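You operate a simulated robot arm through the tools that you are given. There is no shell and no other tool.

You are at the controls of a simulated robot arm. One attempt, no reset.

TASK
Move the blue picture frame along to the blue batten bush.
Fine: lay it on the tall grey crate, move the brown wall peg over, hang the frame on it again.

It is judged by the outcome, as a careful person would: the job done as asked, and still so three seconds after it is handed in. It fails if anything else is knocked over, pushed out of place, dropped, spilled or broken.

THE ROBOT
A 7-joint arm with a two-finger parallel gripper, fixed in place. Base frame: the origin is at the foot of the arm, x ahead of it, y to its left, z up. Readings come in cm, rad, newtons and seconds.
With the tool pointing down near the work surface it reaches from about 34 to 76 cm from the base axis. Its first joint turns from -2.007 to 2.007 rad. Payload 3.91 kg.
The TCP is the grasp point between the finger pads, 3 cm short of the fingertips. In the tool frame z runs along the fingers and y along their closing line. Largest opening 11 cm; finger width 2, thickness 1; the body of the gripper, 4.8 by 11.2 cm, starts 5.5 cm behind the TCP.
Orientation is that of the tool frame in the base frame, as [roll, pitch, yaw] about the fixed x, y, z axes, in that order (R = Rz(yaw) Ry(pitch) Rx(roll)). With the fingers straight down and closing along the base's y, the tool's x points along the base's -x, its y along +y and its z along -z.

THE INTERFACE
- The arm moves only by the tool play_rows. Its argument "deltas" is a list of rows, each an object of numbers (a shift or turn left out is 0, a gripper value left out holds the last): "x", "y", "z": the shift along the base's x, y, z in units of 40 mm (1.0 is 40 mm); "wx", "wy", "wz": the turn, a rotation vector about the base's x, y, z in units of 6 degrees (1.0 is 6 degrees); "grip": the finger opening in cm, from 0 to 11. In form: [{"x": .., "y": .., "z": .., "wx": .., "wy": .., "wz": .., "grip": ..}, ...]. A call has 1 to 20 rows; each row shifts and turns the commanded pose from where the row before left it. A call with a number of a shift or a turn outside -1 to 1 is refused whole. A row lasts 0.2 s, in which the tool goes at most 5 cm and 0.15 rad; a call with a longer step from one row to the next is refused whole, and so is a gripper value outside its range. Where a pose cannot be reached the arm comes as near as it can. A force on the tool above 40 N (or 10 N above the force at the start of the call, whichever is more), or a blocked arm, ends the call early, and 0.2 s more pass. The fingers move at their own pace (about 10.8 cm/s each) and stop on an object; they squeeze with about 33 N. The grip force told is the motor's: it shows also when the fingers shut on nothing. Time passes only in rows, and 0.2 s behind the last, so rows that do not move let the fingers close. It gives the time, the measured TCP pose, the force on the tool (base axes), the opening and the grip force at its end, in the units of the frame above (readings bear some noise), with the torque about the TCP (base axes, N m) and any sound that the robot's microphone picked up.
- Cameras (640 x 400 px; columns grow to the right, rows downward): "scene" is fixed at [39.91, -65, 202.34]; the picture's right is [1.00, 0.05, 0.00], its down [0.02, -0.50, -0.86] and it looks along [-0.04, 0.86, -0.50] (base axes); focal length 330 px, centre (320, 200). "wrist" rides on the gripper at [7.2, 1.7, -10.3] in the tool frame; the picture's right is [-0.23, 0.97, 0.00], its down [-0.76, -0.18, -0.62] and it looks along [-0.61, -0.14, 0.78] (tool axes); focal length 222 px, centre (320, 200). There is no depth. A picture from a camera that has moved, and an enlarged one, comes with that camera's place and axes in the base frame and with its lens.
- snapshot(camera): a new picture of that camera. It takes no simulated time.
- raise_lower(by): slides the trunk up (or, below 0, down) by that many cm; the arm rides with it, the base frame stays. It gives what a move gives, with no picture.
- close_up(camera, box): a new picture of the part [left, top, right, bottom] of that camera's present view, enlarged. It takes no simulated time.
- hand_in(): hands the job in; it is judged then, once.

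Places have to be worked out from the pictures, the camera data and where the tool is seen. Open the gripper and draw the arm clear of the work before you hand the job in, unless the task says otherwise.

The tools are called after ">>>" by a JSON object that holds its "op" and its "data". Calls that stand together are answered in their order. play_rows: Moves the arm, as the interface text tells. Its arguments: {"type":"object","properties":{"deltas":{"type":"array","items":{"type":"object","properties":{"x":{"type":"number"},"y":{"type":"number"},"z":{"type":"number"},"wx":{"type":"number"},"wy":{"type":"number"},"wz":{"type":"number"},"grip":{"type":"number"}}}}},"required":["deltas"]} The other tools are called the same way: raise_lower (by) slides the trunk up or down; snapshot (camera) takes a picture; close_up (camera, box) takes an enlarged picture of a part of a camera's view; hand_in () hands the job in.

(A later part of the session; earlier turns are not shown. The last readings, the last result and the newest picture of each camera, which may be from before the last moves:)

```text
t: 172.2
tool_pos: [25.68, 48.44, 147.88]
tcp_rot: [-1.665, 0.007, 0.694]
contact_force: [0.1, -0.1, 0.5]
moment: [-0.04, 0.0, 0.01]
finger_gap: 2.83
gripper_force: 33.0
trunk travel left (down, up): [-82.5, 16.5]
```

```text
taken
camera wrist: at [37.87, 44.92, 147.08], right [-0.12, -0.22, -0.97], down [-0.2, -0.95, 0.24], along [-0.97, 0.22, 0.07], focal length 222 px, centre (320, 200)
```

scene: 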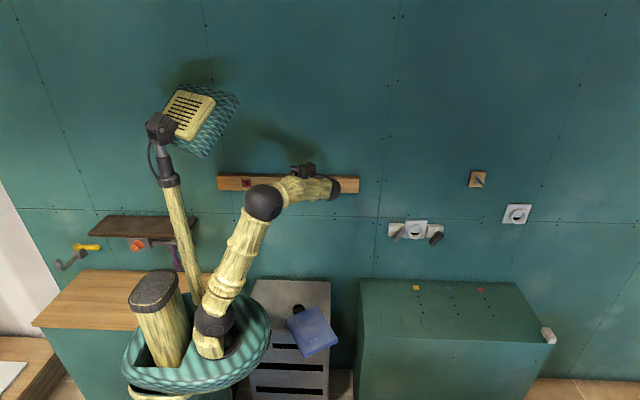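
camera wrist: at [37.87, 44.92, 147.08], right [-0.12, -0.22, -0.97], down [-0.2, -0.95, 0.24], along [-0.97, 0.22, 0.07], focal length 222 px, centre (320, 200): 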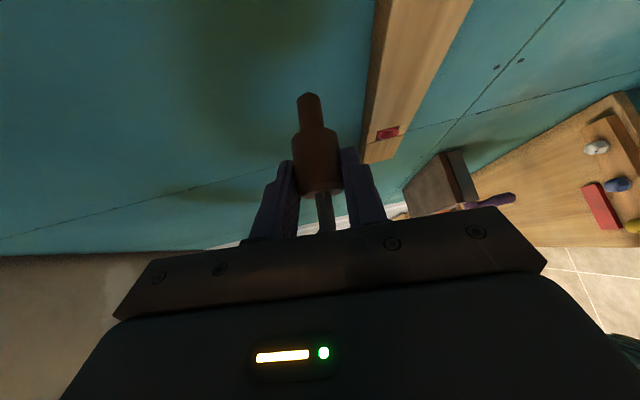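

Exact, with no limits reported. I correct the small pitch difference so the orientation equals the one at the red bush, and move in front of the blue bush, about 6.5 cm out.

>>> {"op": "play_rows", "data": {"deltas": [{"wx": -0.434, "wy": 0.521, "wz": 0.03}, {"x": 0.3, "y": 0.05, "z": -0.25}, {"x": 0.35, "y": 0.08, "z": -0.3}, {"x": 0.35, "y": 0.08, "z": -0.3}, {"x": 0.35, "y": 0.08, "z": -0.3}, {"x": 0.35, "y": 0.08, "z": -0.3}, {"x": 0.35, "y": 0.08, "z": -0.3}, {"x": 0.35, "y": 0.08, "z": -0.3}, {"x": 0.35, "y": 0.08, "z": -0.3}, {"x": 0.3, "y": 0.08, "z": -0.25}, {"x": 0.2, "y": 0.1, "z": -0.1}, {}]}}

>>> {"op": "snapshot", "data": {"camera": "scene"}}

>>> {"op": "snapshot", "data": {"camera": "wrist"}}

```text
t: 174.8
tool_pos: [38.8, 51.54, 136.99]
tcp_rot: [-1.666, 0.079, 0.698]
contact_force: [-0.1, 0.4, -0.5]
moment: [0.01, 0.02, -0.03]
finger_gap: 2.8
gripper_force: 33.1
trunk travel left (down, up): [-82.5, 16.5]
```

```text
taken
```

scene: 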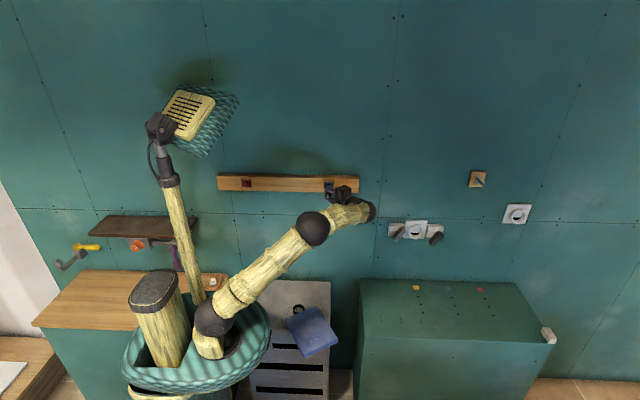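

```text
taken
camera wrist: at [50.81, 48.02, 135.76], right [-0.17, -0.26, -0.95], down [-0.18, -0.94, 0.29], along [-0.97, 0.22, 0.12], focal length 222 px, centre (320, 200)
```

wrist: 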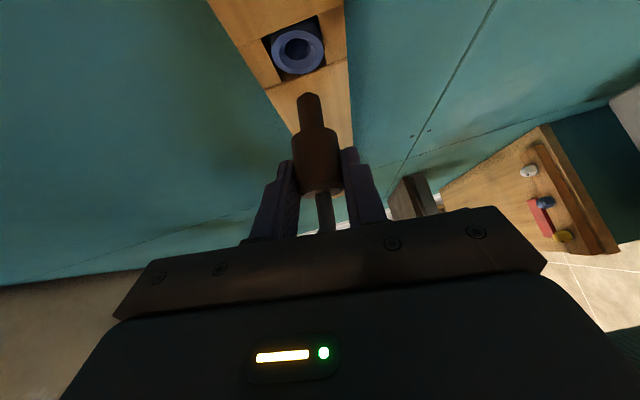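

The peg is in front of the blue bush in the right orientation. I enlarge both views to align it.

>>> {"op": "close_up", "data": {"camera": "wrist", "box": [230, 0, 430, 240]}}

>>> {"op": "close_up", "data": {"camera": "scene", "box": [310, 165, 370, 210]}}

>>> {"op": "close_up", "data": {"camera": "scene", "box": [225, 165, 273, 205]}}

```text
1.67 times, centred on (330, 120) of wrist
camera zoom: at [50.81, 48.02, 135.76], right [-0.17, -0.26, -0.95], down [-0.18, -0.94, 0.29], along [-0.97, 0.22, 0.12], focal length 370 px, centre (303, 333)
```

zoom: 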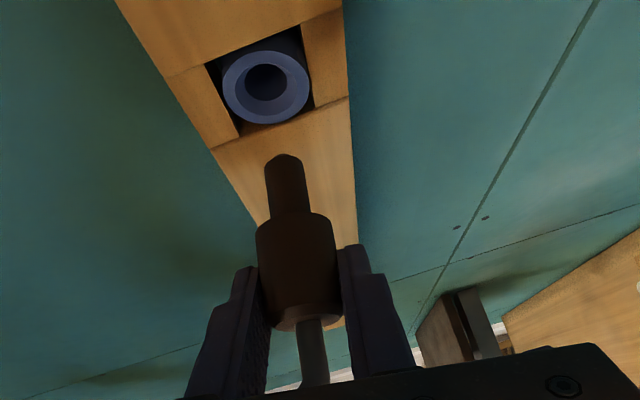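

```text
8.89 times, centred on (340, 188) of scene
camera zoom: at [39.91, -65.0, 202.34], right [1.0, 0.05, 0.0], down [0.02, -0.5, -0.86], along [-0.04, 0.86, -0.5], focal length 2929 px, centre (142, 311)
```

zoom: 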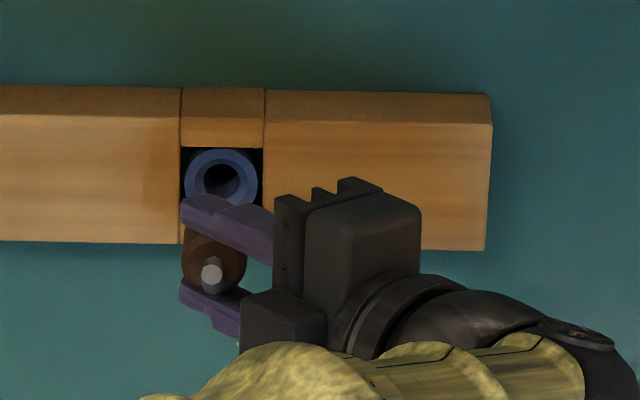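

```text
10.00 times, centred on (249, 185) of scene
camera zoom: at [39.91, -65.0, 202.34], right [1.0, 0.05, 0.0], down [0.02, -0.5, -0.86], along [-0.04, 0.86, -0.5], focal length 3296 px, centre (1030, 350)
```

zoom: 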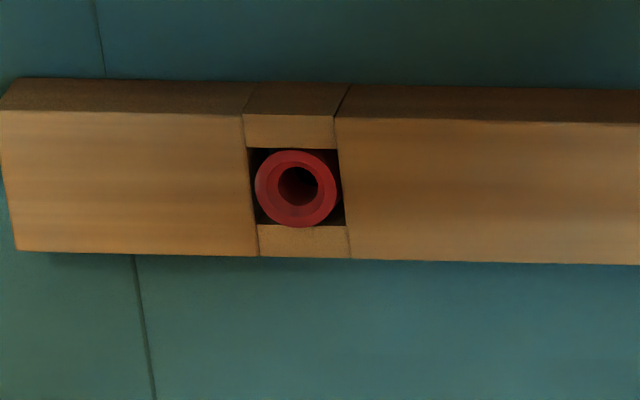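

From the wrist view the peg's axis would meet the bush about 0.3 cm low, and from the scene view about 0.1 cm left. I apply those corrections while advancing 3 cm along the axis, and then look again.

>>> {"op": "play_rows", "data": {"deltas": [{"x": 0.025, "z": 0.07}, {"y": 0.15, "z": -0.018}, {"y": 0.15, "z": -0.018}, {"y": 0.15, "z": -0.018}, {"y": 0.15, "z": -0.018}, {"y": 0.14, "z": -0.017}, {}, {}]}}

>>> {"op": "close_up", "data": {"camera": "wrist", "box": [250, 0, 400, 160]}}

>>> {"op": "close_up", "data": {"camera": "scene", "box": [310, 165, 358, 205]}}

```text
t: 176.6
tool_pos: [38.8, 54.51, 137.04]
tcp_rot: [-1.663, 0.079, 0.699]
contact_force: [0.1, -0.6, 0.3]
moment: [-0.01, 0.01, 0.0]
finger_gap: 2.81
gripper_force: 32.9
trunk travel left (down, up): [-82.5, 16.5]
```

```text
2.50 times, centred on (325, 80) of wrist
camera zoom: at [50.89, 51.01, 135.68], right [-0.17, -0.26, -0.95], down [-0.18, -0.94, 0.29], along [-0.97, 0.22, 0.12], focal length 555 px, centre (308, 500)
```

zoom: 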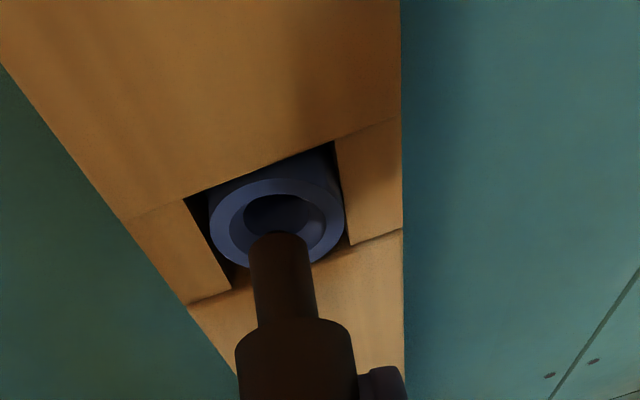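

```text
10.00 times, centred on (334, 185) of scene
camera zoom: at [39.91, -65.0, 202.34], right [1.0, 0.05, 0.0], down [0.02, -0.5, -0.86], along [-0.04, 0.86, -0.5], focal length 3296 px, centre (180, 350)
```

zoom: 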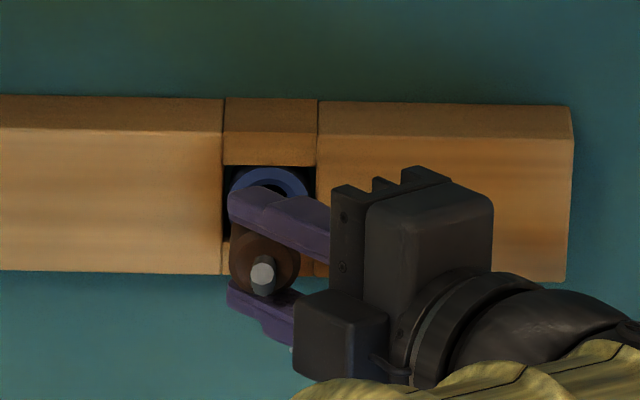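

Height looks right within half a millimetre and x within about 0.7 mm. I advance slowly along the axis, watching the force as the shank enters.

>>> {"op": "play_rows", "data": {"deltas": [{"x": 0.015, "y": 0.08, "z": -0.012}, {"y": 0.08, "z": -0.01}, {"y": 0.08, "z": -0.01}, {"y": 0.06, "z": -0.007}, {}]}}

>>> {"op": "close_up", "data": {"camera": "wrist", "box": [250, 0, 400, 160]}}

```text
t: 177.8
tool_pos: [38.72, 55.72, 136.82]
tcp_rot: [-1.667, 0.08, 0.699]
contact_force: [0.0, 0.5, 0.4]
moment: [-0.05, -0.03, 0.0]
finger_gap: 2.82
gripper_force: 32.6
trunk travel left (down, up): [-82.5, 16.5]
```

```text
2.50 times, centred on (325, 80) of wrist
camera zoom: at [50.95, 52.2, 135.52], right [-0.17, -0.26, -0.95], down [-0.18, -0.94, 0.29], along [-0.97, 0.22, 0.12], focal length 555 px, centre (308, 500)
```

zoom: 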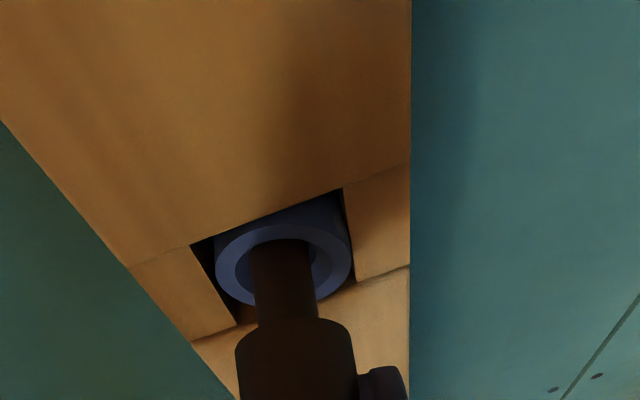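

The shank is entering the blue bush with no force. I go on in small steps.

>>> {"op": "play_rows", "data": {"deltas": [{"y": 0.07, "z": -0.0086}, {"y": 0.07, "z": -0.0086}, {"y": 0.07, "z": -0.0086}, {}]}}

>>> {"op": "play_rows", "data": {"deltas": [{"y": 0.06, "z": -0.0074}, {"y": 0.06, "z": -0.0074}, {"y": 0.06, "z": -0.0074}, {}]}}

>>> {"op": "close_up", "data": {"camera": "wrist", "box": [250, 0, 400, 160]}}

```text
t: 178.8
tool_pos: [38.71, 56.57, 136.64]
tcp_rot: [-1.664, 0.081, 0.697]
contact_force: [0.3, -1.7, -3.9]
moment: [-0.31, -0.06, 0.01]
finger_gap: 2.79
gripper_force: 33.0
trunk travel left (down, up): [-82.5, 16.5]
```

```text
t: 179.8
tool_pos: [38.91, 57.19, 136.53]
tcp_rot: [-1.662, 0.081, 0.698]
contact_force: [0.7, -1.5, -7.4]
moment: [-0.44, -0.06, -0.03]
finger_gap: 2.78
gripper_force: 33.2
trunk travel left (down, up): [-82.5, 16.5]
```

```text
2.50 times, centred on (325, 80) of wrist
camera zoom: at [51.01, 53.77, 135.3], right [-0.17, -0.27, -0.95], down [-0.18, -0.94, 0.3], along [-0.97, 0.22, 0.12], focal length 555 px, centre (308, 500)
```

zoom: 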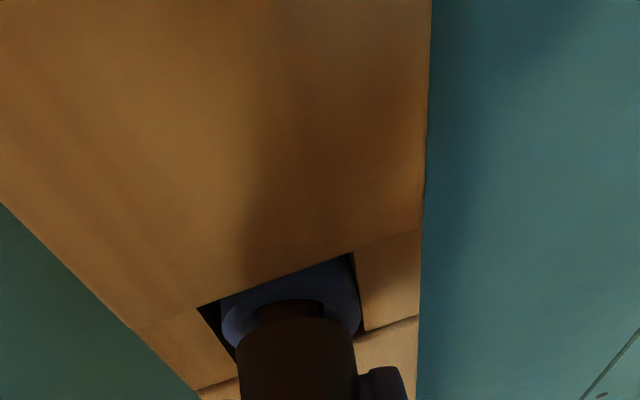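

A downward load (−7 N) builds up, so I'm about 2 mm high. I lower slightly to relieve it.

>>> {"op": "play_rows", "data": {"deltas": [{"z": -0.025}, {}]}}

>>> {"op": "play_rows", "data": {"deltas": [{"z": -0.02}, {}]}}

```text
t: 180.4
tool_pos: [38.84, 57.3, 136.6]
tcp_rot: [-1.665, 0.078, 0.697]
contact_force: [-0.4, -1.4, -4.7]
moment: [-0.31, -0.06, -0.05]
finger_gap: 2.81
gripper_force: 32.9
trunk travel left (down, up): [-82.5, 16.5]
```

```text
t: 181.0
tool_pos: [38.89, 57.32, 136.5]
tcp_rot: [-1.664, 0.081, 0.696]
contact_force: [0.6, 0.3, -1.9]
moment: [-0.1, -0.02, -0.03]
finger_gap: 2.78
gripper_force: 32.7
trunk travel left (down, up): [-82.5, 16.5]
```

Relieved. I push the last bit in, 1.5–2 mm at a time, until the shoulder seats.

>>> {"op": "play_rows", "data": {"deltas": [{"y": 0.05, "z": -0.0075}, {"y": 0.05, "z": -0.0065}, {}]}}

>>> {"op": "play_rows", "data": {"deltas": [{"y": 0.04, "z": -0.0055}, {}]}}

>>> {"op": "close_up", "data": {"camera": "wrist", "box": [250, 20, 400, 180]}}

```text
t: 181.8
tool_pos: [38.79, 57.72, 136.32]
tcp_rot: [-1.665, 0.077, 0.698]
contact_force: [0.1, -0.3, -1.3]
moment: [-0.05, -0.02, 0.01]
finger_gap: 2.78
gripper_force: 32.6
trunk travel left (down, up): [-82.5, 16.5]
```

```text
t: 182.4
tool_pos: [38.85, 57.86, 136.42]
tcp_rot: [-1.664, 0.079, 0.698]
contact_force: [0.1, -1.7, -0.6]
moment: [-0.04, -0.03, 0.06]
finger_gap: 2.82
gripper_force: 33.4
trunk travel left (down, up): [-82.5, 16.5]
```

```text
2.50 times, centred on (325, 100) of wrist
camera zoom: at [50.98, 54.33, 135.14], right [-0.17, -0.26, -0.95], down [-0.18, -0.94, 0.29], along [-0.97, 0.22, 0.12], focal length 555 px, centre (308, 450)
```

zoom: 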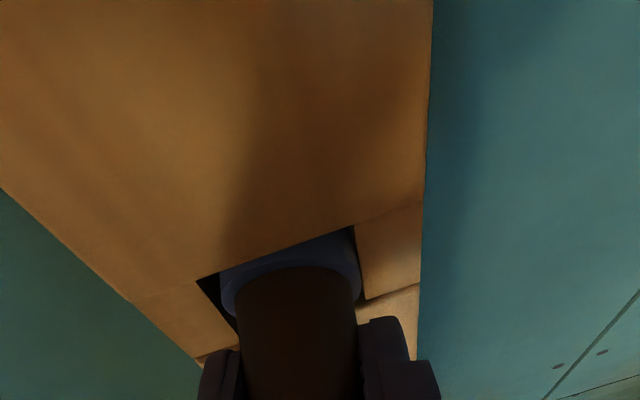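

Almost seated. I continue in 1 mm steps to feel the shoulder touch.

>>> {"op": "play_rows", "data": {"deltas": [{"y": 0.03, "z": -0.0035}, {}]}}

>>> {"op": "play_rows", "data": {"deltas": [{"y": 0.03, "z": -0.0035}, {}]}}

>>> {"op": "play_rows", "data": {"deltas": [{"y": 0.03, "z": -0.0035}, {}]}}

```text
t: 183.0
tool_pos: [38.74, 57.85, 136.42]
tcp_rot: [-1.664, 0.08, 0.697]
contact_force: [-0.9, -6.2, -1.4]
moment: [-0.2, 0.0, 0.03]
finger_gap: 2.8
gripper_force: 32.5
trunk travel left (down, up): [-82.5, 16.5]
```

```text
t: 183.6
tool_pos: [38.81, 57.79, 136.39]
tcp_rot: [-1.663, 0.078, 0.698]
contact_force: [-0.7, -11.9, -2.5]
moment: [-0.4, 0.01, 0.08]
finger_gap: 2.77
gripper_force: 32.4
trunk travel left (down, up): [-82.5, 16.5]
```

```text
t: 184.2
tool_pos: [38.91, 58.03, 136.53]
tcp_rot: [-1.664, 0.077, 0.698]
contact_force: [-0.9, -16.5, -4.6]
moment: [-0.53, -0.02, 0.12]
finger_gap: 2.8
gripper_force: 32.6
trunk travel left (down, up): [-82.5, 16.5]
```

Seated: the push-back force rises steadily (−16 N). I relax the push and check the seating visually before opening.

>>> {"op": "play_rows", "data": {"deltas": [{"y": -0.06, "z": 0.005}, {}]}}

>>> {"op": "close_up", "data": {"camera": "wrist", "box": [250, 20, 400, 180]}}

>>> {"op": "close_up", "data": {"camera": "scene", "box": [310, 165, 358, 205]}}

```text
t: 184.8
tool_pos: [38.82, 57.84, 136.45]
tcp_rot: [-1.662, 0.078, 0.698]
contact_force: [-0.2, -6.0, -2.2]
moment: [-0.31, -0.04, 0.02]
finger_gap: 2.78
gripper_force: 33.2
trunk travel left (down, up): [-82.5, 16.5]
```

```text
2.50 times, centred on (325, 100) of wrist
camera zoom: at [50.98, 54.35, 135.17], right [-0.17, -0.26, -0.95], down [-0.18, -0.94, 0.29], along [-0.97, 0.22, 0.12], focal length 555 px, centre (308, 450)
```

zoom: 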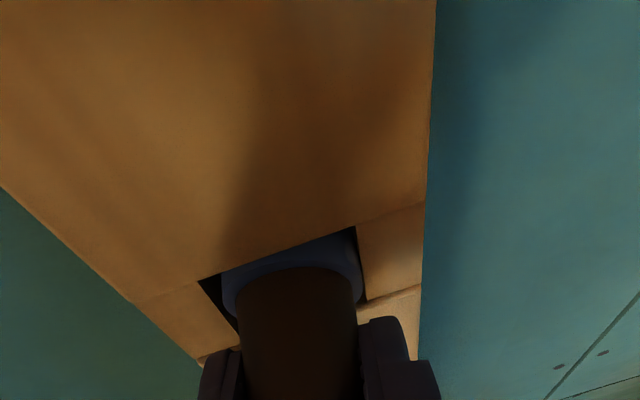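

```text
10.00 times, centred on (334, 185) of scene
camera zoom: at [39.91, -65.0, 202.34], right [1.0, 0.05, 0.0], down [0.02, -0.5, -0.86], along [-0.04, 0.86, -0.5], focal length 3296 px, centre (180, 350)
```

zoom: 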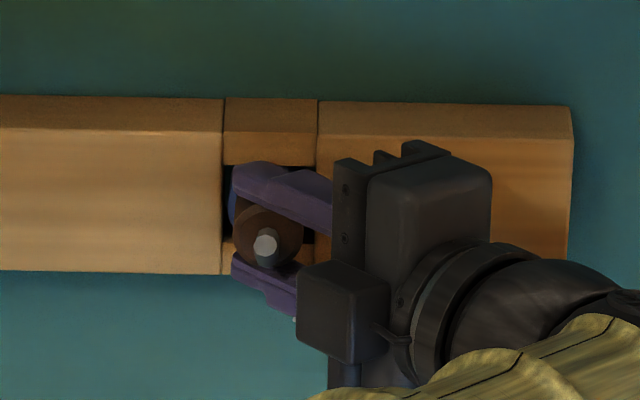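

The shoulder is flush with the bush and the hook points up. I ease off the rest of the push and open the fingers slowly.

>>> {"op": "play_rows", "data": {"deltas": [{"y": -0.035, "z": 0.008}, {}, {"grip": 3.1}, {"grip": 3.5}, {"grip": 4.0}, {"grip": 4.6}, {"grip": 5.2}, {}]}}

>>> {"op": "close_up", "data": {"camera": "wrist", "box": [230, 20, 430, 240]}}

>>> {"op": "close_up", "data": {"camera": "scene", "box": [310, 165, 358, 205]}}

```text
t: 186.6
tool_pos: [38.86, 57.81, 136.35]
tcp_rot: [-1.666, 0.078, 0.698]
contact_force: [-0.6, 0.5, 0.1]
moment: [0.01, -0.04, 0.0]
finger_gap: 5.2
gripper_force: 0.0
trunk travel left (down, up): [-82.5, 16.5]
```

```text
1.82 times, centred on (330, 130) of wrist
camera zoom: at [50.98, 54.3, 135.13], right [-0.17, -0.26, -0.95], down [-0.18, -0.94, 0.29], along [-0.97, 0.22, 0.12], focal length 404 px, centre (302, 327)
```

zoom: 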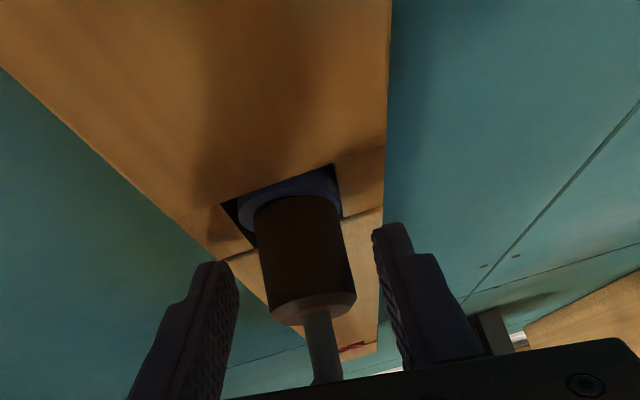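

```text
10.00 times, centred on (334, 185) of scene
camera zoom: at [39.91, -65.0, 202.34], right [1.0, 0.05, 0.0], down [0.02, -0.5, -0.86], along [-0.04, 0.86, -0.5], focal length 3296 px, centre (180, 350)
```

zoom: 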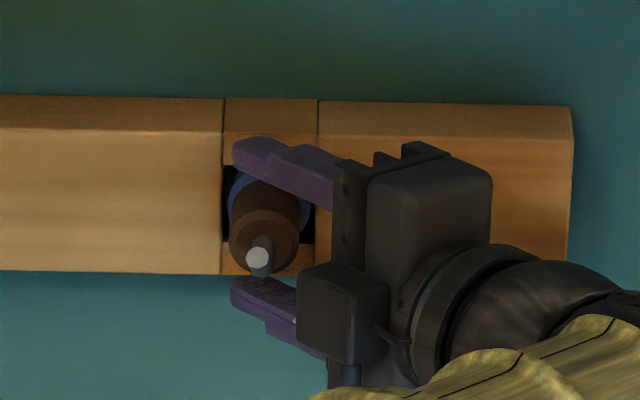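

Released; the peg settled into its slack and holds in the blue bush with the hook up. I withdraw along the tool axis.

>>> {"op": "play_rows", "data": {"deltas": [{"x": 0.12, "y": -0.143, "z": 0.015}, {"x": 0.2, "y": -0.238, "z": 0.025}, {"x": 0.24, "y": -0.286, "z": 0.03}, {"x": 0.24, "y": -0.286, "z": 0.03}, {"x": 0.24, "y": -0.286, "z": 0.03}, {"x": 0.24, "y": -0.286, "z": 0.03}, {"x": 0.24, "y": -0.286, "z": 0.03}, {}]}}

>>> {"op": "snapshot", "data": {"camera": "scene"}}

>>> {"op": "close_up", "data": {"camera": "wrist", "box": [230, 20, 430, 240]}}

>>> {"op": "close_up", "data": {"camera": "scene", "box": [305, 165, 353, 205]}}

```text
t: 188.4
tool_pos: [44.88, 50.58, 137.19]
tcp_rot: [-1.666, 0.077, 0.698]
contact_force: [0.3, -0.7, -0.2]
moment: [0.0, 0.0, -0.02]
finger_gap: 5.2
gripper_force: 0.0
trunk travel left (down, up): [-82.5, 16.5]
```

```text
taken
```

scene: 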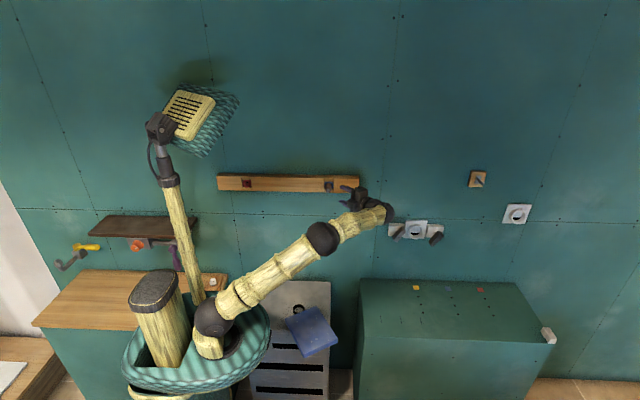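

```text
1.82 times, centred on (330, 130) of wrist
camera zoom: at [57.04, 47.05, 135.93], right [-0.17, -0.26, -0.95], down [-0.18, -0.94, 0.29], along [-0.97, 0.22, 0.12], focal length 404 px, centre (302, 327)
```

zoom: 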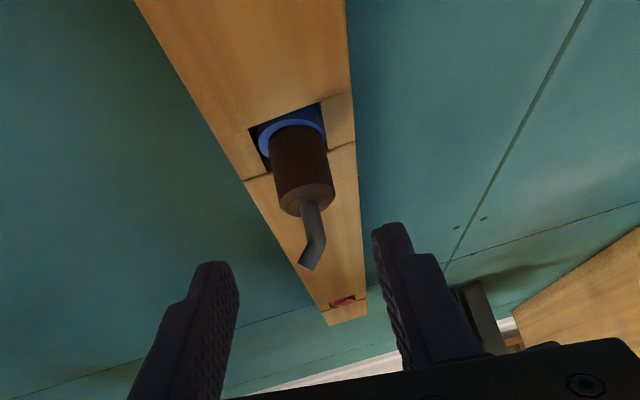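

```text
10.00 times, centred on (329, 185) of scene
camera zoom: at [39.91, -65.0, 202.34], right [1.0, 0.05, 0.0], down [0.02, -0.5, -0.86], along [-0.04, 0.86, -0.5], focal length 3296 px, centre (230, 350)
```

zoom: 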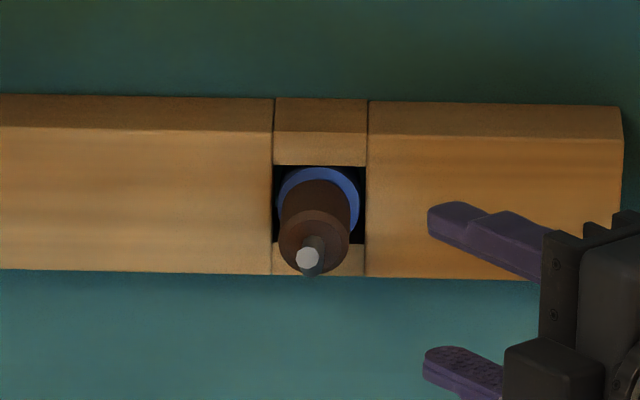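

The peg is seated in the blue bush just as it was in the red one, hook up. Next I go back for the frame: I undo the tilt, turn to azimuth 120°, and pull back to in front of the crate.

>>> {"op": "play_rows", "data": {"deltas": [{"wx": 0.6, "y": -0.4}, {"wx": 0.52, "y": -0.5}, {"wz": -0.8, "y": -0.5}, {"wz": -0.867, "y": -0.5}, {"y": -0.5, "x": -0.1}, {"y": -0.5, "x": -0.1}, {"y": -0.5, "x": -0.1}, {"y": -0.5, "x": -0.1}, {"y": -0.5, "x": -0.1}, {"y": -0.5, "x": -0.1}, {"y": -0.5, "x": -0.1}, {"y": -0.5, "x": -0.1}, {"y": -0.5, "x": -0.1}, {"y": -0.5, "x": -0.1}, {"y": -0.5, "x": -0.1}, {"y": -0.5, "x": -0.1}, {"y": -0.4}, {"y": -0.3}, {}]}}

>>> {"op": "snapshot", "data": {"camera": "scene"}}

```text
t: 192.4
tool_pos: [39.99, 16.13, 137.17]
tcp_rot: [-1.575, 0.005, 0.527]
contact_force: [0.0, 0.5, -0.7]
moment: [-0.03, 0.0, 0.02]
finger_gap: 5.17
gripper_force: 0.0
trunk travel left (down, up): [-82.5, 16.5]
```

```text
taken
```

scene: 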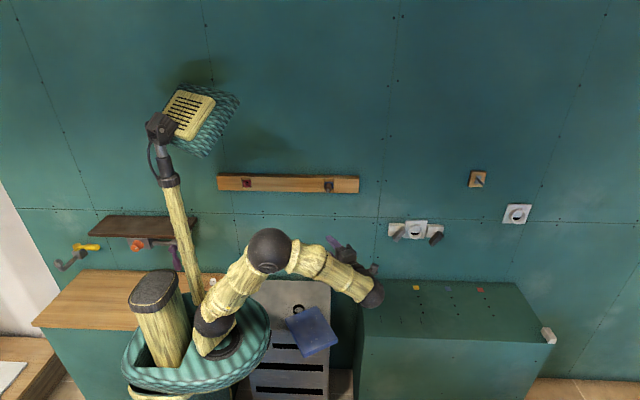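

Exact again, orientation within half a degree of the laying one. I lower the trunk 40 cm and check the frame and the approach.

>>> {"op": "raise_lower", "data": {"by": -40}}

>>> {"op": "play_rows", "data": {"deltas": [{"z": -0.3, "wx": 0.04, "wy": -0.03, "wz": -0.03}, {"z": -0.5}, {"z": -0.5}, {"z": -0.5}, {"z": -0.5}, {"z": -0.5}, {"z": -0.5}, {"z": -0.5}, {"z": -0.2}, {}]}}

>>> {"op": "snapshot", "data": {"camera": "wrist"}}

>>> {"op": "close_up", "data": {"camera": "scene", "box": [240, 270, 370, 370]}}

```text
t: 196.2
tool_pos: [40.01, 16.23, 97.08]
tcp_rot: [-1.574, 0.003, 0.526]
contact_force: [-0.2, 0.3, 0.5]
moment: [0.03, 0.03, 0.0]
finger_gap: 5.2
gripper_force: 0.1
trunk travel left (down, up): [-42.5, 56.5]
```

```text
t: 198.4
tool_pos: [40.05, 16.22, 81.02]
tcp_rot: [-1.572, -0.002, 0.524]
contact_force: [0.1, -0.4, 0.0]
moment: [0.01, -0.02, -0.02]
finger_gap: 5.19
gripper_force: 0.0
trunk travel left (down, up): [-42.5, 56.5]
```

```text
taken
camera wrist: at [51.43, 10.73, 79.44], right [-0.19, -0.11, -0.97], down [-0.35, -0.92, 0.18], along [-0.92, 0.37, 0.14], focal length 222 px, centre (320, 200)
```

wrist: 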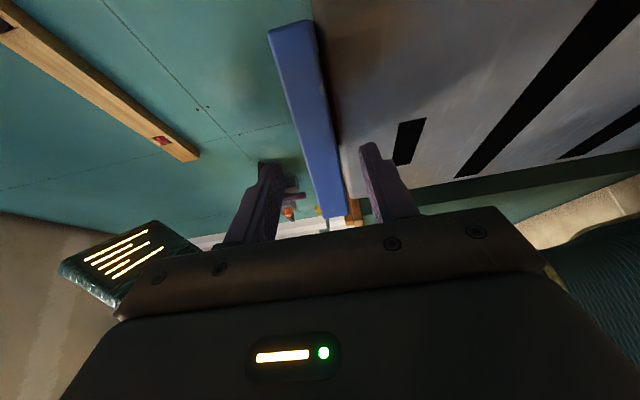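

```text
4.00 times, centred on (305, 320) of scene
camera zoom: at [39.91, -65.0, 202.34], right [1.0, 0.05, 0.0], down [0.02, -0.5, -0.86], along [-0.04, 0.86, -0.5], focal length 1318 px, centre (380, -280)
```

zoom: 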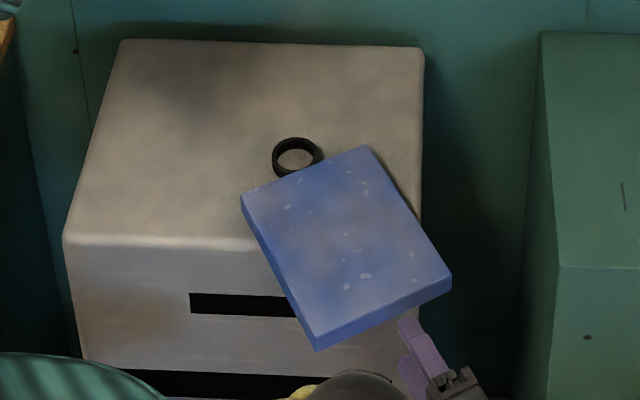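

The frame lies exactly as I left it. I advance along the tool axis onto its overhanging edge, fingers at 5.2 cm above and below.

>>> {"op": "play_rows", "data": {"deltas": [{"z": 0.04, "x": -0.1, "y": 0.177}, {"x": -0.2, "y": 0.355}, {"x": -0.2, "y": 0.355}, {"x": -0.2, "y": 0.355}, {"x": -0.2, "y": 0.355}, {"x": -0.2, "y": 0.355}, {"x": -0.2, "y": 0.355}, {"x": -0.137, "y": 0.238}, {}]}}

>>> {"op": "close_up", "data": {"camera": "wrist", "box": [140, 0, 460, 250]}}

>>> {"op": "close_up", "data": {"camera": "scene", "box": [240, 270, 370, 370]}}

```text
t: 200.4
tool_pos: [34.29, 26.33, 81.23]
tcp_rot: [-1.572, -0.002, 0.523]
contact_force: [-0.2, 0.0, 0.1]
moment: [-0.01, -0.01, 0.02]
finger_gap: 5.18
gripper_force: 0.1
trunk travel left (down, up): [-42.5, 56.5]
```

```text
1.60 times, centred on (300, 125) of wrist
camera zoom: at [45.68, 20.92, 79.66], right [-0.19, -0.11, -0.97], down [-0.35, -0.92, 0.18], along [-0.92, 0.37, 0.14], focal length 355 px, centre (352, 320)
```

zoom: 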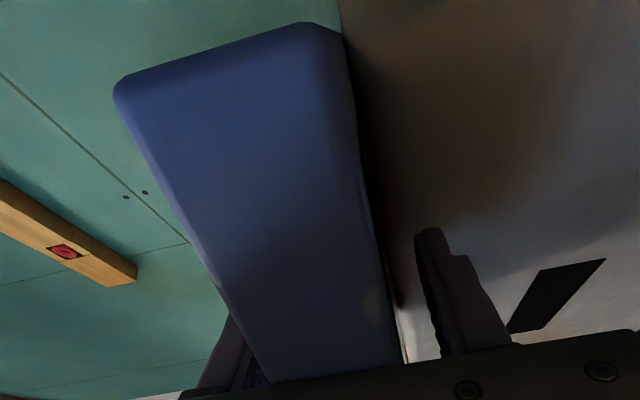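

```text
4.00 times, centred on (305, 320) of scene
camera zoom: at [39.91, -65.0, 202.34], right [1.0, 0.05, 0.0], down [0.02, -0.5, -0.86], along [-0.04, 0.86, -0.5], focal length 1318 px, centre (380, -280)
```

zoom: 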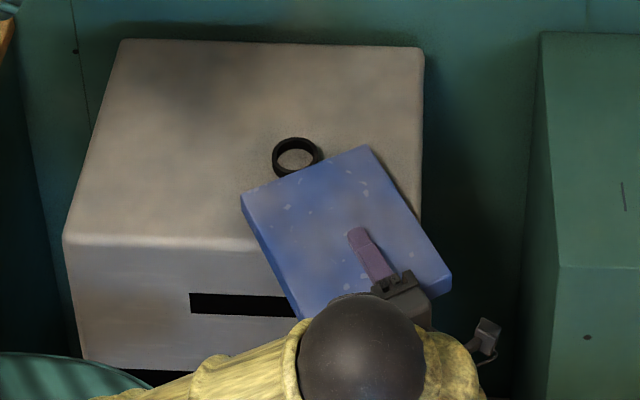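

The fingers are in the same place as before. I close on the edge.

>>> {"op": "play_rows", "data": {"deltas": [{"grip": 4.2}, {"grip": 3.5}, {"grip": 3.0}, {"grip": 2.7}, {"grip": 1.0}, {}, {}]}}

```text
t: 202.1
tool_pos: [34.28, 26.37, 81.39]
tcp_rot: [-1.574, -0.002, 0.523]
contact_force: [0.1, 0.2, 0.5]
moment: [0.03, 0.18, 0.04]
finger_gap: 2.78
gripper_force: 33.0
trunk travel left (down, up): [-42.5, 56.5]
```

Gripped (2.78 cm, 33 N). I lift the frame slightly off the crate and check it.

>>> {"op": "play_rows", "data": {"deltas": [{"z": 0.1}, {"z": 0.2}, {"z": 0.3}, {"z": 0.4}, {}]}}

>>> {"op": "close_up", "data": {"camera": "scene", "box": [240, 260, 370, 360]}}

```text
t: 203.2
tool_pos: [34.36, 26.45, 85.28]
tcp_rot: [-1.572, -0.003, 0.524]
contact_force: [0.4, 0.9, -2.4]
moment: [-0.13, -0.07, 0.0]
finger_gap: 2.78
gripper_force: 32.9
trunk travel left (down, up): [-42.5, 56.5]
```

```text
4.00 times, centred on (305, 310) of scene
camera zoom: at [39.91, -65.0, 202.34], right [1.0, 0.05, 0.0], down [0.02, -0.5, -0.86], along [-0.04, 0.86, -0.5], focal length 1318 px, centre (380, -240)
```

zoom: 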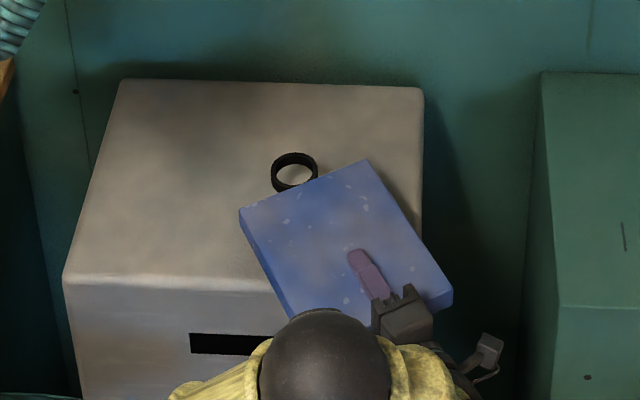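

Lifted level. I raise the trunk and arm to the height where the tipping worked before, and then tip the frame upright by the reverse motion.

>>> {"op": "raise_lower", "data": {"by": 18}}

>>> {"op": "play_rows", "data": {"deltas": [{"z": 0.3, "y": 0.05}, {"z": 0.5, "y": 0.05}, {"z": 0.5, "y": 0.05}, {"z": 0.5}, {"z": 0.5}, {"z": 0.4}, {"z": 0.2}, {}]}}

>>> {"op": "play_rows", "data": {"deltas": [{"wx": 0.433, "wy": 0.25}, {"wx": 0.866, "wy": 0.5}, {"wx": 0.866, "wy": 0.5}, {"wx": 0.866, "wy": 0.5}, {"wx": 0.866, "wy": 0.5}, {"wx": 0.866, "wy": 0.5}, {"wx": 0.866, "wy": 0.5}, {"wx": 0.866, "wy": 0.5}, {}]}}

>>> {"op": "snapshot", "data": {"camera": "scene"}}

```text
t: 205.2
tool_pos: [34.29, 26.27, 103.27]
tcp_rot: [-1.571, -0.002, 0.525]
contact_force: [1.4, -0.5, -3.0]
moment: [-0.1, -0.07, 0.01]
finger_gap: 2.79
gripper_force: 33.0
trunk travel left (down, up): [-60.5, 38.5]
```

```text
t: 207.1
tool_pos: [34.33, 27.04, 114.96]
tcp_rot: [-1.575, -0.001, 0.521]
contact_force: [0.9, 0.0, -1.9]
moment: [-0.13, -0.07, 0.02]
finger_gap: 2.79
gripper_force: 33.1
trunk travel left (down, up): [-60.5, 38.5]
```

```text
t: 209.1
tool_pos: [34.37, 26.96, 114.96]
tcp_rot: [-0.784, -0.001, 0.522]
contact_force: [-0.9, 0.0, -2.4]
moment: [-0.1, -0.05, 0.0]
finger_gap: 2.77
gripper_force: 32.8
trunk travel left (down, up): [-60.5, 38.5]
```

```text
taken
```

scene: 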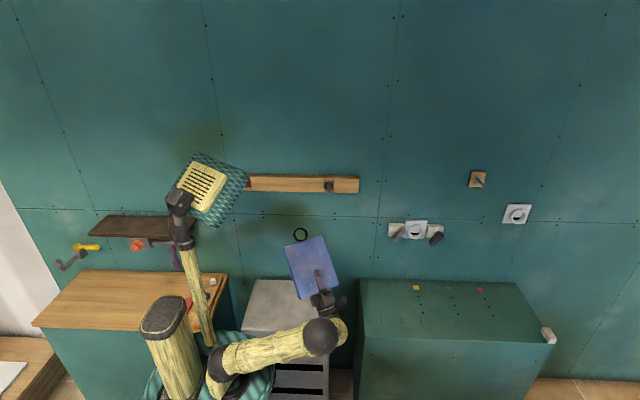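

Half-way up and exact. I finish tipping upright and turn the frame square to the wall.

>>> {"op": "play_rows", "data": {"deltas": [{"wx": 0.866, "wy": 0.5}, {"wx": 0.866, "wy": 0.5}, {"wx": 0.866, "wy": 0.5}, {"wx": 0.866, "wy": 0.5}, {"wx": 0.866, "wy": 0.5}, {"wx": 0.866, "wy": 0.5}, {"wx": 0.866, "wy": 0.5}, {"wx": 0.414, "wy": 0.239}, {"wz": -1}, {"wz": -1}, {"wz": -1}, {"wz": -1}, {"wz": -0.98}, {}]}}

>>> {"op": "snapshot", "data": {"camera": "scene"}}

>>> {"op": "snapshot", "data": {"camera": "wrist"}}

```text
t: 212.1
tool_pos: [34.35, 27.09, 114.82]
tcp_rot: [-0.004, -0.002, -0.001]
contact_force: [0.1, -0.1, -2.5]
moment: [0.04, -0.02, 0.0]
finger_gap: 2.77
gripper_force: 33.0
trunk travel left (down, up): [-60.5, 38.5]
```

```text
taken
```

scene: 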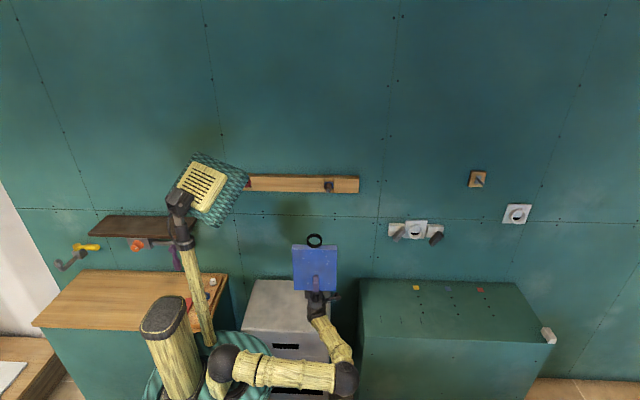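

```text
taken
camera wrist: at [41.54, 28.53, 104.59], right [-0.23, 0.97, 0.0], down [-0.76, -0.18, -0.62], along [-0.61, -0.14, 0.78], focal length 222 px, centre (320, 200)
```

wrist: 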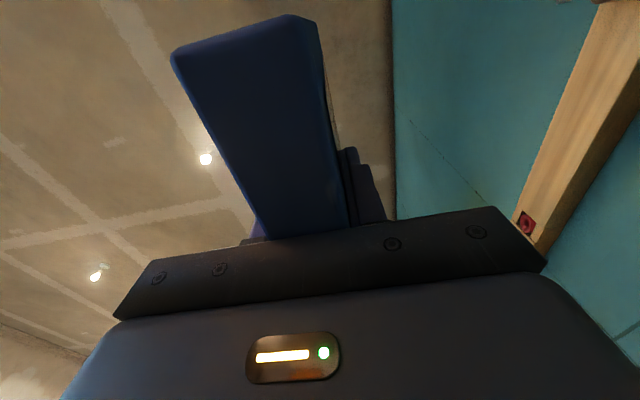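

The frame is upright and square, but it looks a bit different in the grip than the first time. I zoom in to measure how it sits.

>>> {"op": "close_up", "data": {"camera": "scene", "box": [270, 225, 360, 315]}}

>>> {"op": "close_up", "data": {"camera": "wrist", "box": [140, 0, 420, 250]}}

```text
4.44 times, centred on (315, 270) of scene
camera zoom: at [39.91, -65.0, 202.34], right [1.0, 0.05, 0.0], down [0.02, -0.5, -0.86], along [-0.04, 0.86, -0.5], focal length 1465 px, centre (342, -111)
```

zoom: 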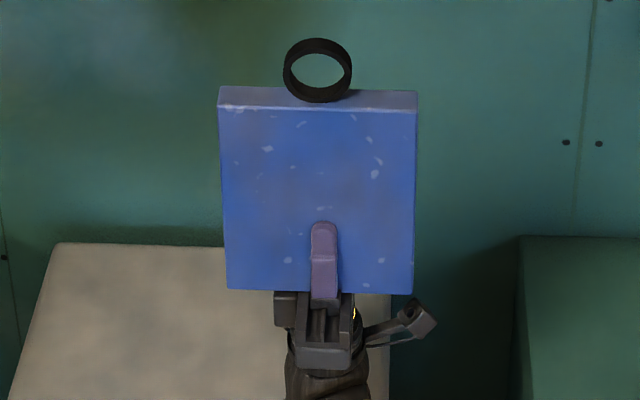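

```text
1.60 times, centred on (280, 125) of wrist
camera zoom: at [41.54, 28.53, 104.59], right [-0.23, 0.97, 0.0], down [-0.76, -0.18, -0.62], along [-0.61, -0.14, 0.78], focal length 355 px, centre (384, 320)
```

zoom: 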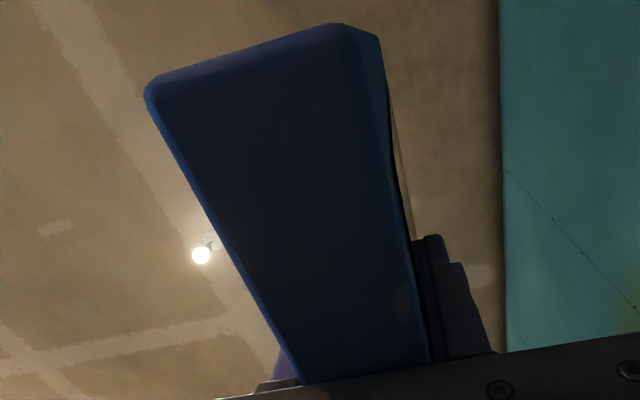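

The board has slid down in the grip until its bottom edge rests on the palm, but it's still plumb; I put the ring's centre about 17.7 cm above and 0.7 cm left of the TCP. I match the earlier 2° lean and move toward the blue peg, stopping well short to check the ring's alignment.

>>> {"op": "play_rows", "data": {"deltas": [{"wx": -0.3, "z": 0.1}, {"x": 0.1, "y": 0.3, "z": 0.2}, {"x": 0.15, "y": 0.4, "z": 0.2}, {"x": 0.15, "y": 0.4, "z": 0.2}, {"x": 0.15, "y": 0.4, "z": 0.2}, {"x": 0.15, "y": 0.4, "z": 0.2}, {"x": 0.15, "y": 0.4}, {"x": 0.1, "y": 0.4}, {"y": 0.4}, {"y": 0.4}, {"y": 0.3}, {}]}}

>>> {"op": "snapshot", "data": {"camera": "scene"}}

>>> {"op": "close_up", "data": {"camera": "scene", "box": [290, 165, 370, 235]}}

>>> {"op": "snapshot", "data": {"camera": "wrist"}}

```text
t: 214.7
tool_pos: [38.11, 42.27, 119.28]
tcp_rot: [-0.034, -0.001, 0.001]
contact_force: [0.5, 0.3, -3.1]
moment: [-0.02, 0.03, -0.01]
finger_gap: 2.8
gripper_force: 33.2
trunk travel left (down, up): [-60.5, 38.5]
```

```text
taken
```

scene: 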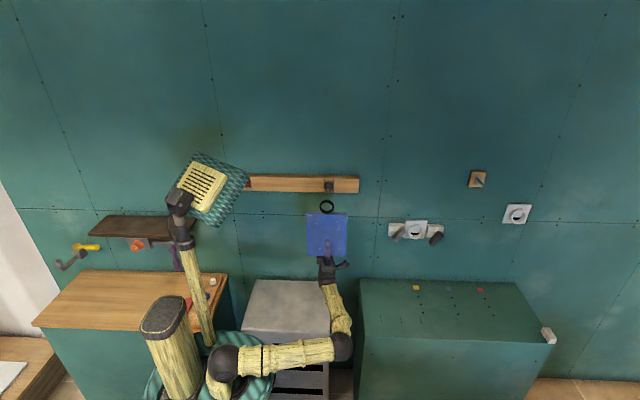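

```text
5.71 times, centred on (330, 200) of scene
camera zoom: at [39.91, -65.0, 202.34], right [1.0, 0.05, 0.0], down [0.02, -0.5, -0.86], along [-0.04, 0.86, -0.5], focal length 1883 px, centre (263, 200)
```

zoom: 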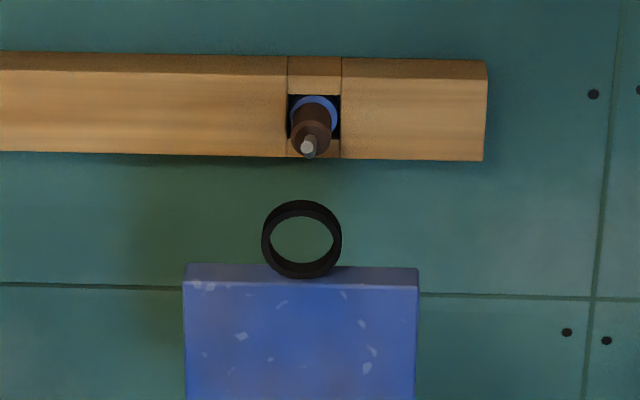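

```text
taken
camera wrist: at [45.35, 43.44, 108.92], right [-0.23, 0.97, -0.03], down [-0.76, -0.2, -0.62], along [-0.61, -0.11, 0.79], focal length 222 px, centre (320, 200)
```

wrist: 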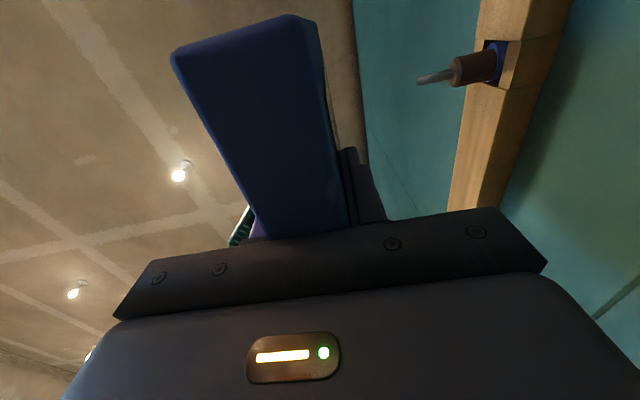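

The ring's centre projects at x≈37.4 and the rod tip at x≈37.5, with the tip about 0.6 cm above the ring's centre, so the rod will pass through the ring. I move closer, stopping just before the tip enters.

>>> {"op": "play_rows", "data": {"deltas": [{"y": 0.3}, {"y": 0.4}, {"y": 0.4}, {"y": 0.4}, {"y": 0.4}, {"y": 0.2}, {}]}}

>>> {"op": "close_up", "data": {"camera": "scene", "box": [300, 165, 360, 215]}}

>>> {"op": "snapshot", "data": {"camera": "wrist"}}

```text
t: 216.2
tool_pos: [38.22, 50.71, 119.38]
tcp_rot: [-0.035, -0.001, 0.001]
contact_force: [0.4, -0.6, -3.5]
moment: [-0.03, 0.01, -0.02]
finger_gap: 2.79
gripper_force: 32.7
trunk travel left (down, up): [-60.5, 38.5]
```

```text
8.00 times, centred on (330, 190) of scene
camera zoom: at [39.91, -65.0, 202.34], right [1.0, 0.05, 0.0], down [0.02, -0.5, -0.86], along [-0.04, 0.86, -0.5], focal length 2636 px, centre (240, 280)
```

zoom: 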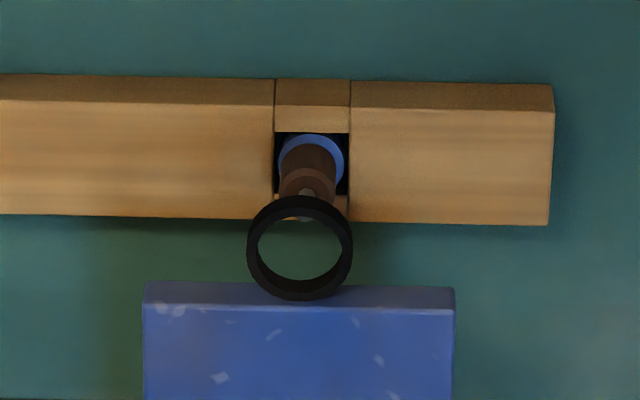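

```text
taken
camera wrist: at [45.39, 51.85, 108.96], right [-0.23, 0.97, -0.03], down [-0.76, -0.2, -0.62], along [-0.61, -0.11, 0.79], focal length 222 px, centre (320, 200)
```

wrist: 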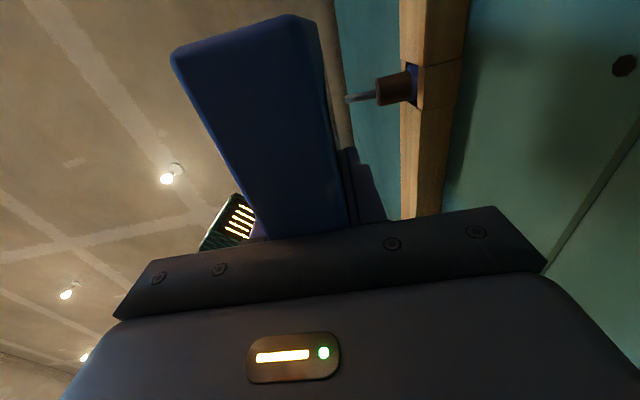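

The ring is right in front of the hook. I raise 2 mm to centre it better and move the ring over the rod in small steps, watching the force.

>>> {"op": "play_rows", "data": {"deltas": [{"z": 0.05}, {"y": 0.12}, {"y": 0.12}, {"y": 0.12}, {"y": 0.12}, {"y": 0.12}, {}]}}

>>> {"op": "close_up", "data": {"camera": "scene", "box": [300, 165, 360, 215]}}

>>> {"op": "close_up", "data": {"camera": "wrist", "box": [240, 0, 440, 150]}}

```text
t: 217.8
tool_pos: [38.11, 53.02, 119.56]
tcp_rot: [-0.035, 0.0, 0.0]
contact_force: [0.6, -0.6, -2.7]
moment: [0.0, 0.01, 0.0]
finger_gap: 2.78
gripper_force: 33.1
trunk travel left (down, up): [-60.5, 38.5]
```

```text
8.00 times, centred on (330, 190) of scene
camera zoom: at [39.91, -65.0, 202.34], right [1.0, 0.05, 0.0], down [0.02, -0.5, -0.86], along [-0.04, 0.86, -0.5], focal length 2636 px, centre (240, 280)
```

zoom: 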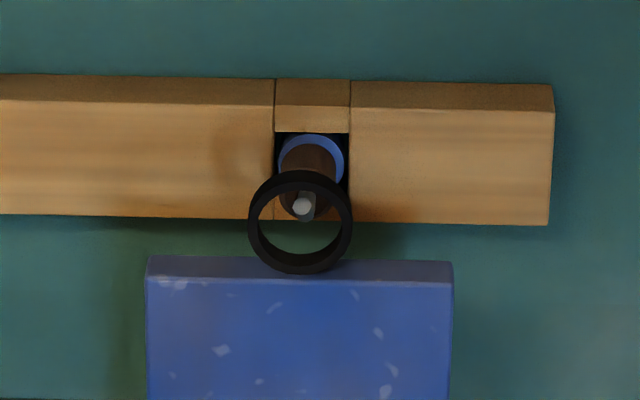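

```text
2.67 times, centred on (340, 75) of wrist
camera zoom: at [45.34, 54.23, 109.15], right [-0.23, 0.97, -0.03], down [-0.76, -0.2, -0.62], along [-0.61, -0.11, 0.79], focal length 592 px, centre (267, 533)
```

zoom: 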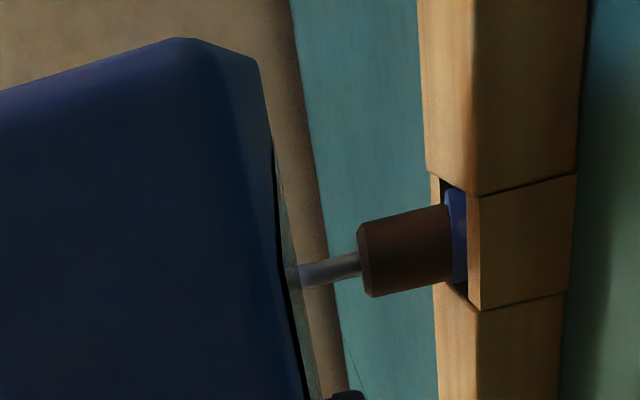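

The rod tip shows inside the ring, close to its middle, with no contact. I continue the remaining 3 cm.

>>> {"op": "play_rows", "data": {"deltas": [{"y": 0.12}, {"y": 0.12}, {"y": 0.12}, {"y": 0.12}, {}]}}

>>> {"op": "close_up", "data": {"camera": "scene", "box": [300, 165, 360, 215]}}

>>> {"op": "close_up", "data": {"camera": "wrist", "box": [240, 0, 440, 150]}}

```text
t: 219.1
tool_pos: [38.14, 54.95, 119.48]
tcp_rot: [-0.035, 0.001, -0.001]
contact_force: [-0.3, 0.1, -2.7]
moment: [0.0, -0.01, 0.0]
finger_gap: 2.79
gripper_force: 33.0
trunk travel left (down, up): [-60.5, 38.5]
```

```text
8.00 times, centred on (330, 190) of scene
camera zoom: at [39.91, -65.0, 202.34], right [1.0, 0.05, 0.0], down [0.02, -0.5, -0.86], along [-0.04, 0.86, -0.5], focal length 2636 px, centre (240, 280)
```

zoom: 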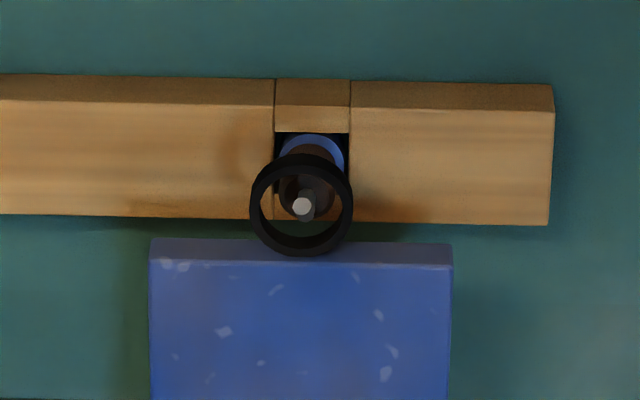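

```text
2.67 times, centred on (340, 75) of wrist
camera zoom: at [45.36, 56.12, 109.12], right [-0.23, 0.97, -0.03], down [-0.76, -0.2, -0.62], along [-0.61, -0.11, 0.79], focal length 592 px, centre (267, 533)
```

zoom: 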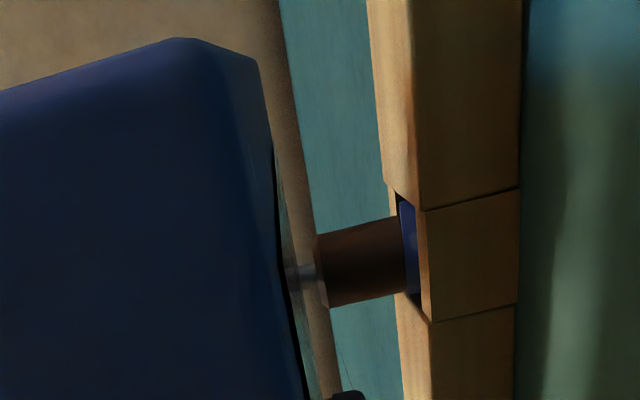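

The rod is through the ring. I go the last centimetre so the ring sits between the hook's bend and the brown body, as it did before.

>>> {"op": "play_rows", "data": {"deltas": [{"y": 0.1}, {"y": 0.1}, {"y": 0.07}, {}]}}

>>> {"op": "close_up", "data": {"camera": "scene", "box": [300, 165, 360, 215]}}

>>> {"op": "close_up", "data": {"camera": "wrist", "box": [240, 0, 440, 150]}}

```text
t: 220.1
tool_pos: [38.11, 56.09, 119.49]
tcp_rot: [-0.036, -0.001, -0.002]
contact_force: [-0.5, -0.4, -2.7]
moment: [0.01, -0.01, 0.0]
finger_gap: 2.79
gripper_force: 33.9
trunk travel left (down, up): [-60.5, 38.5]
```

```text
8.00 times, centred on (330, 190) of scene
camera zoom: at [39.91, -65.0, 202.34], right [1.0, 0.05, 0.0], down [0.02, -0.5, -0.86], along [-0.04, 0.86, -0.5], focal length 2636 px, centre (240, 280)
```

zoom: 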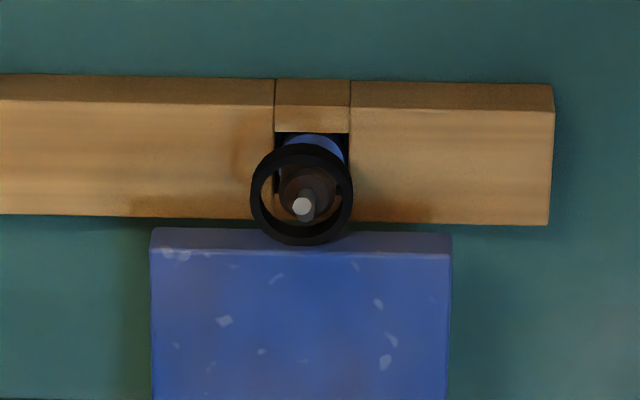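

```text
2.67 times, centred on (340, 75) of wrist
camera zoom: at [45.33, 57.24, 109.14], right [-0.23, 0.97, -0.03], down [-0.76, -0.2, -0.62], along [-0.61, -0.11, 0.79], focal length 592 px, centre (267, 533)
```

zoom: 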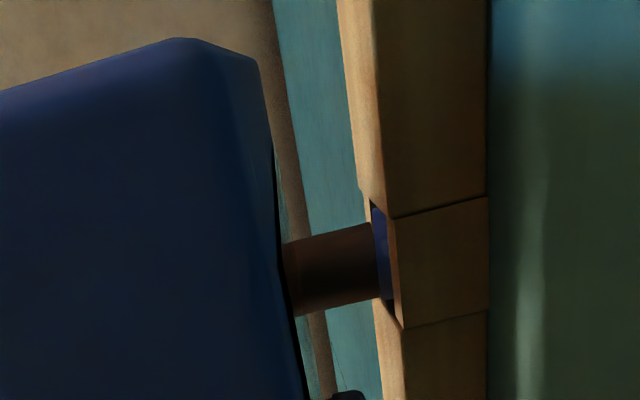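

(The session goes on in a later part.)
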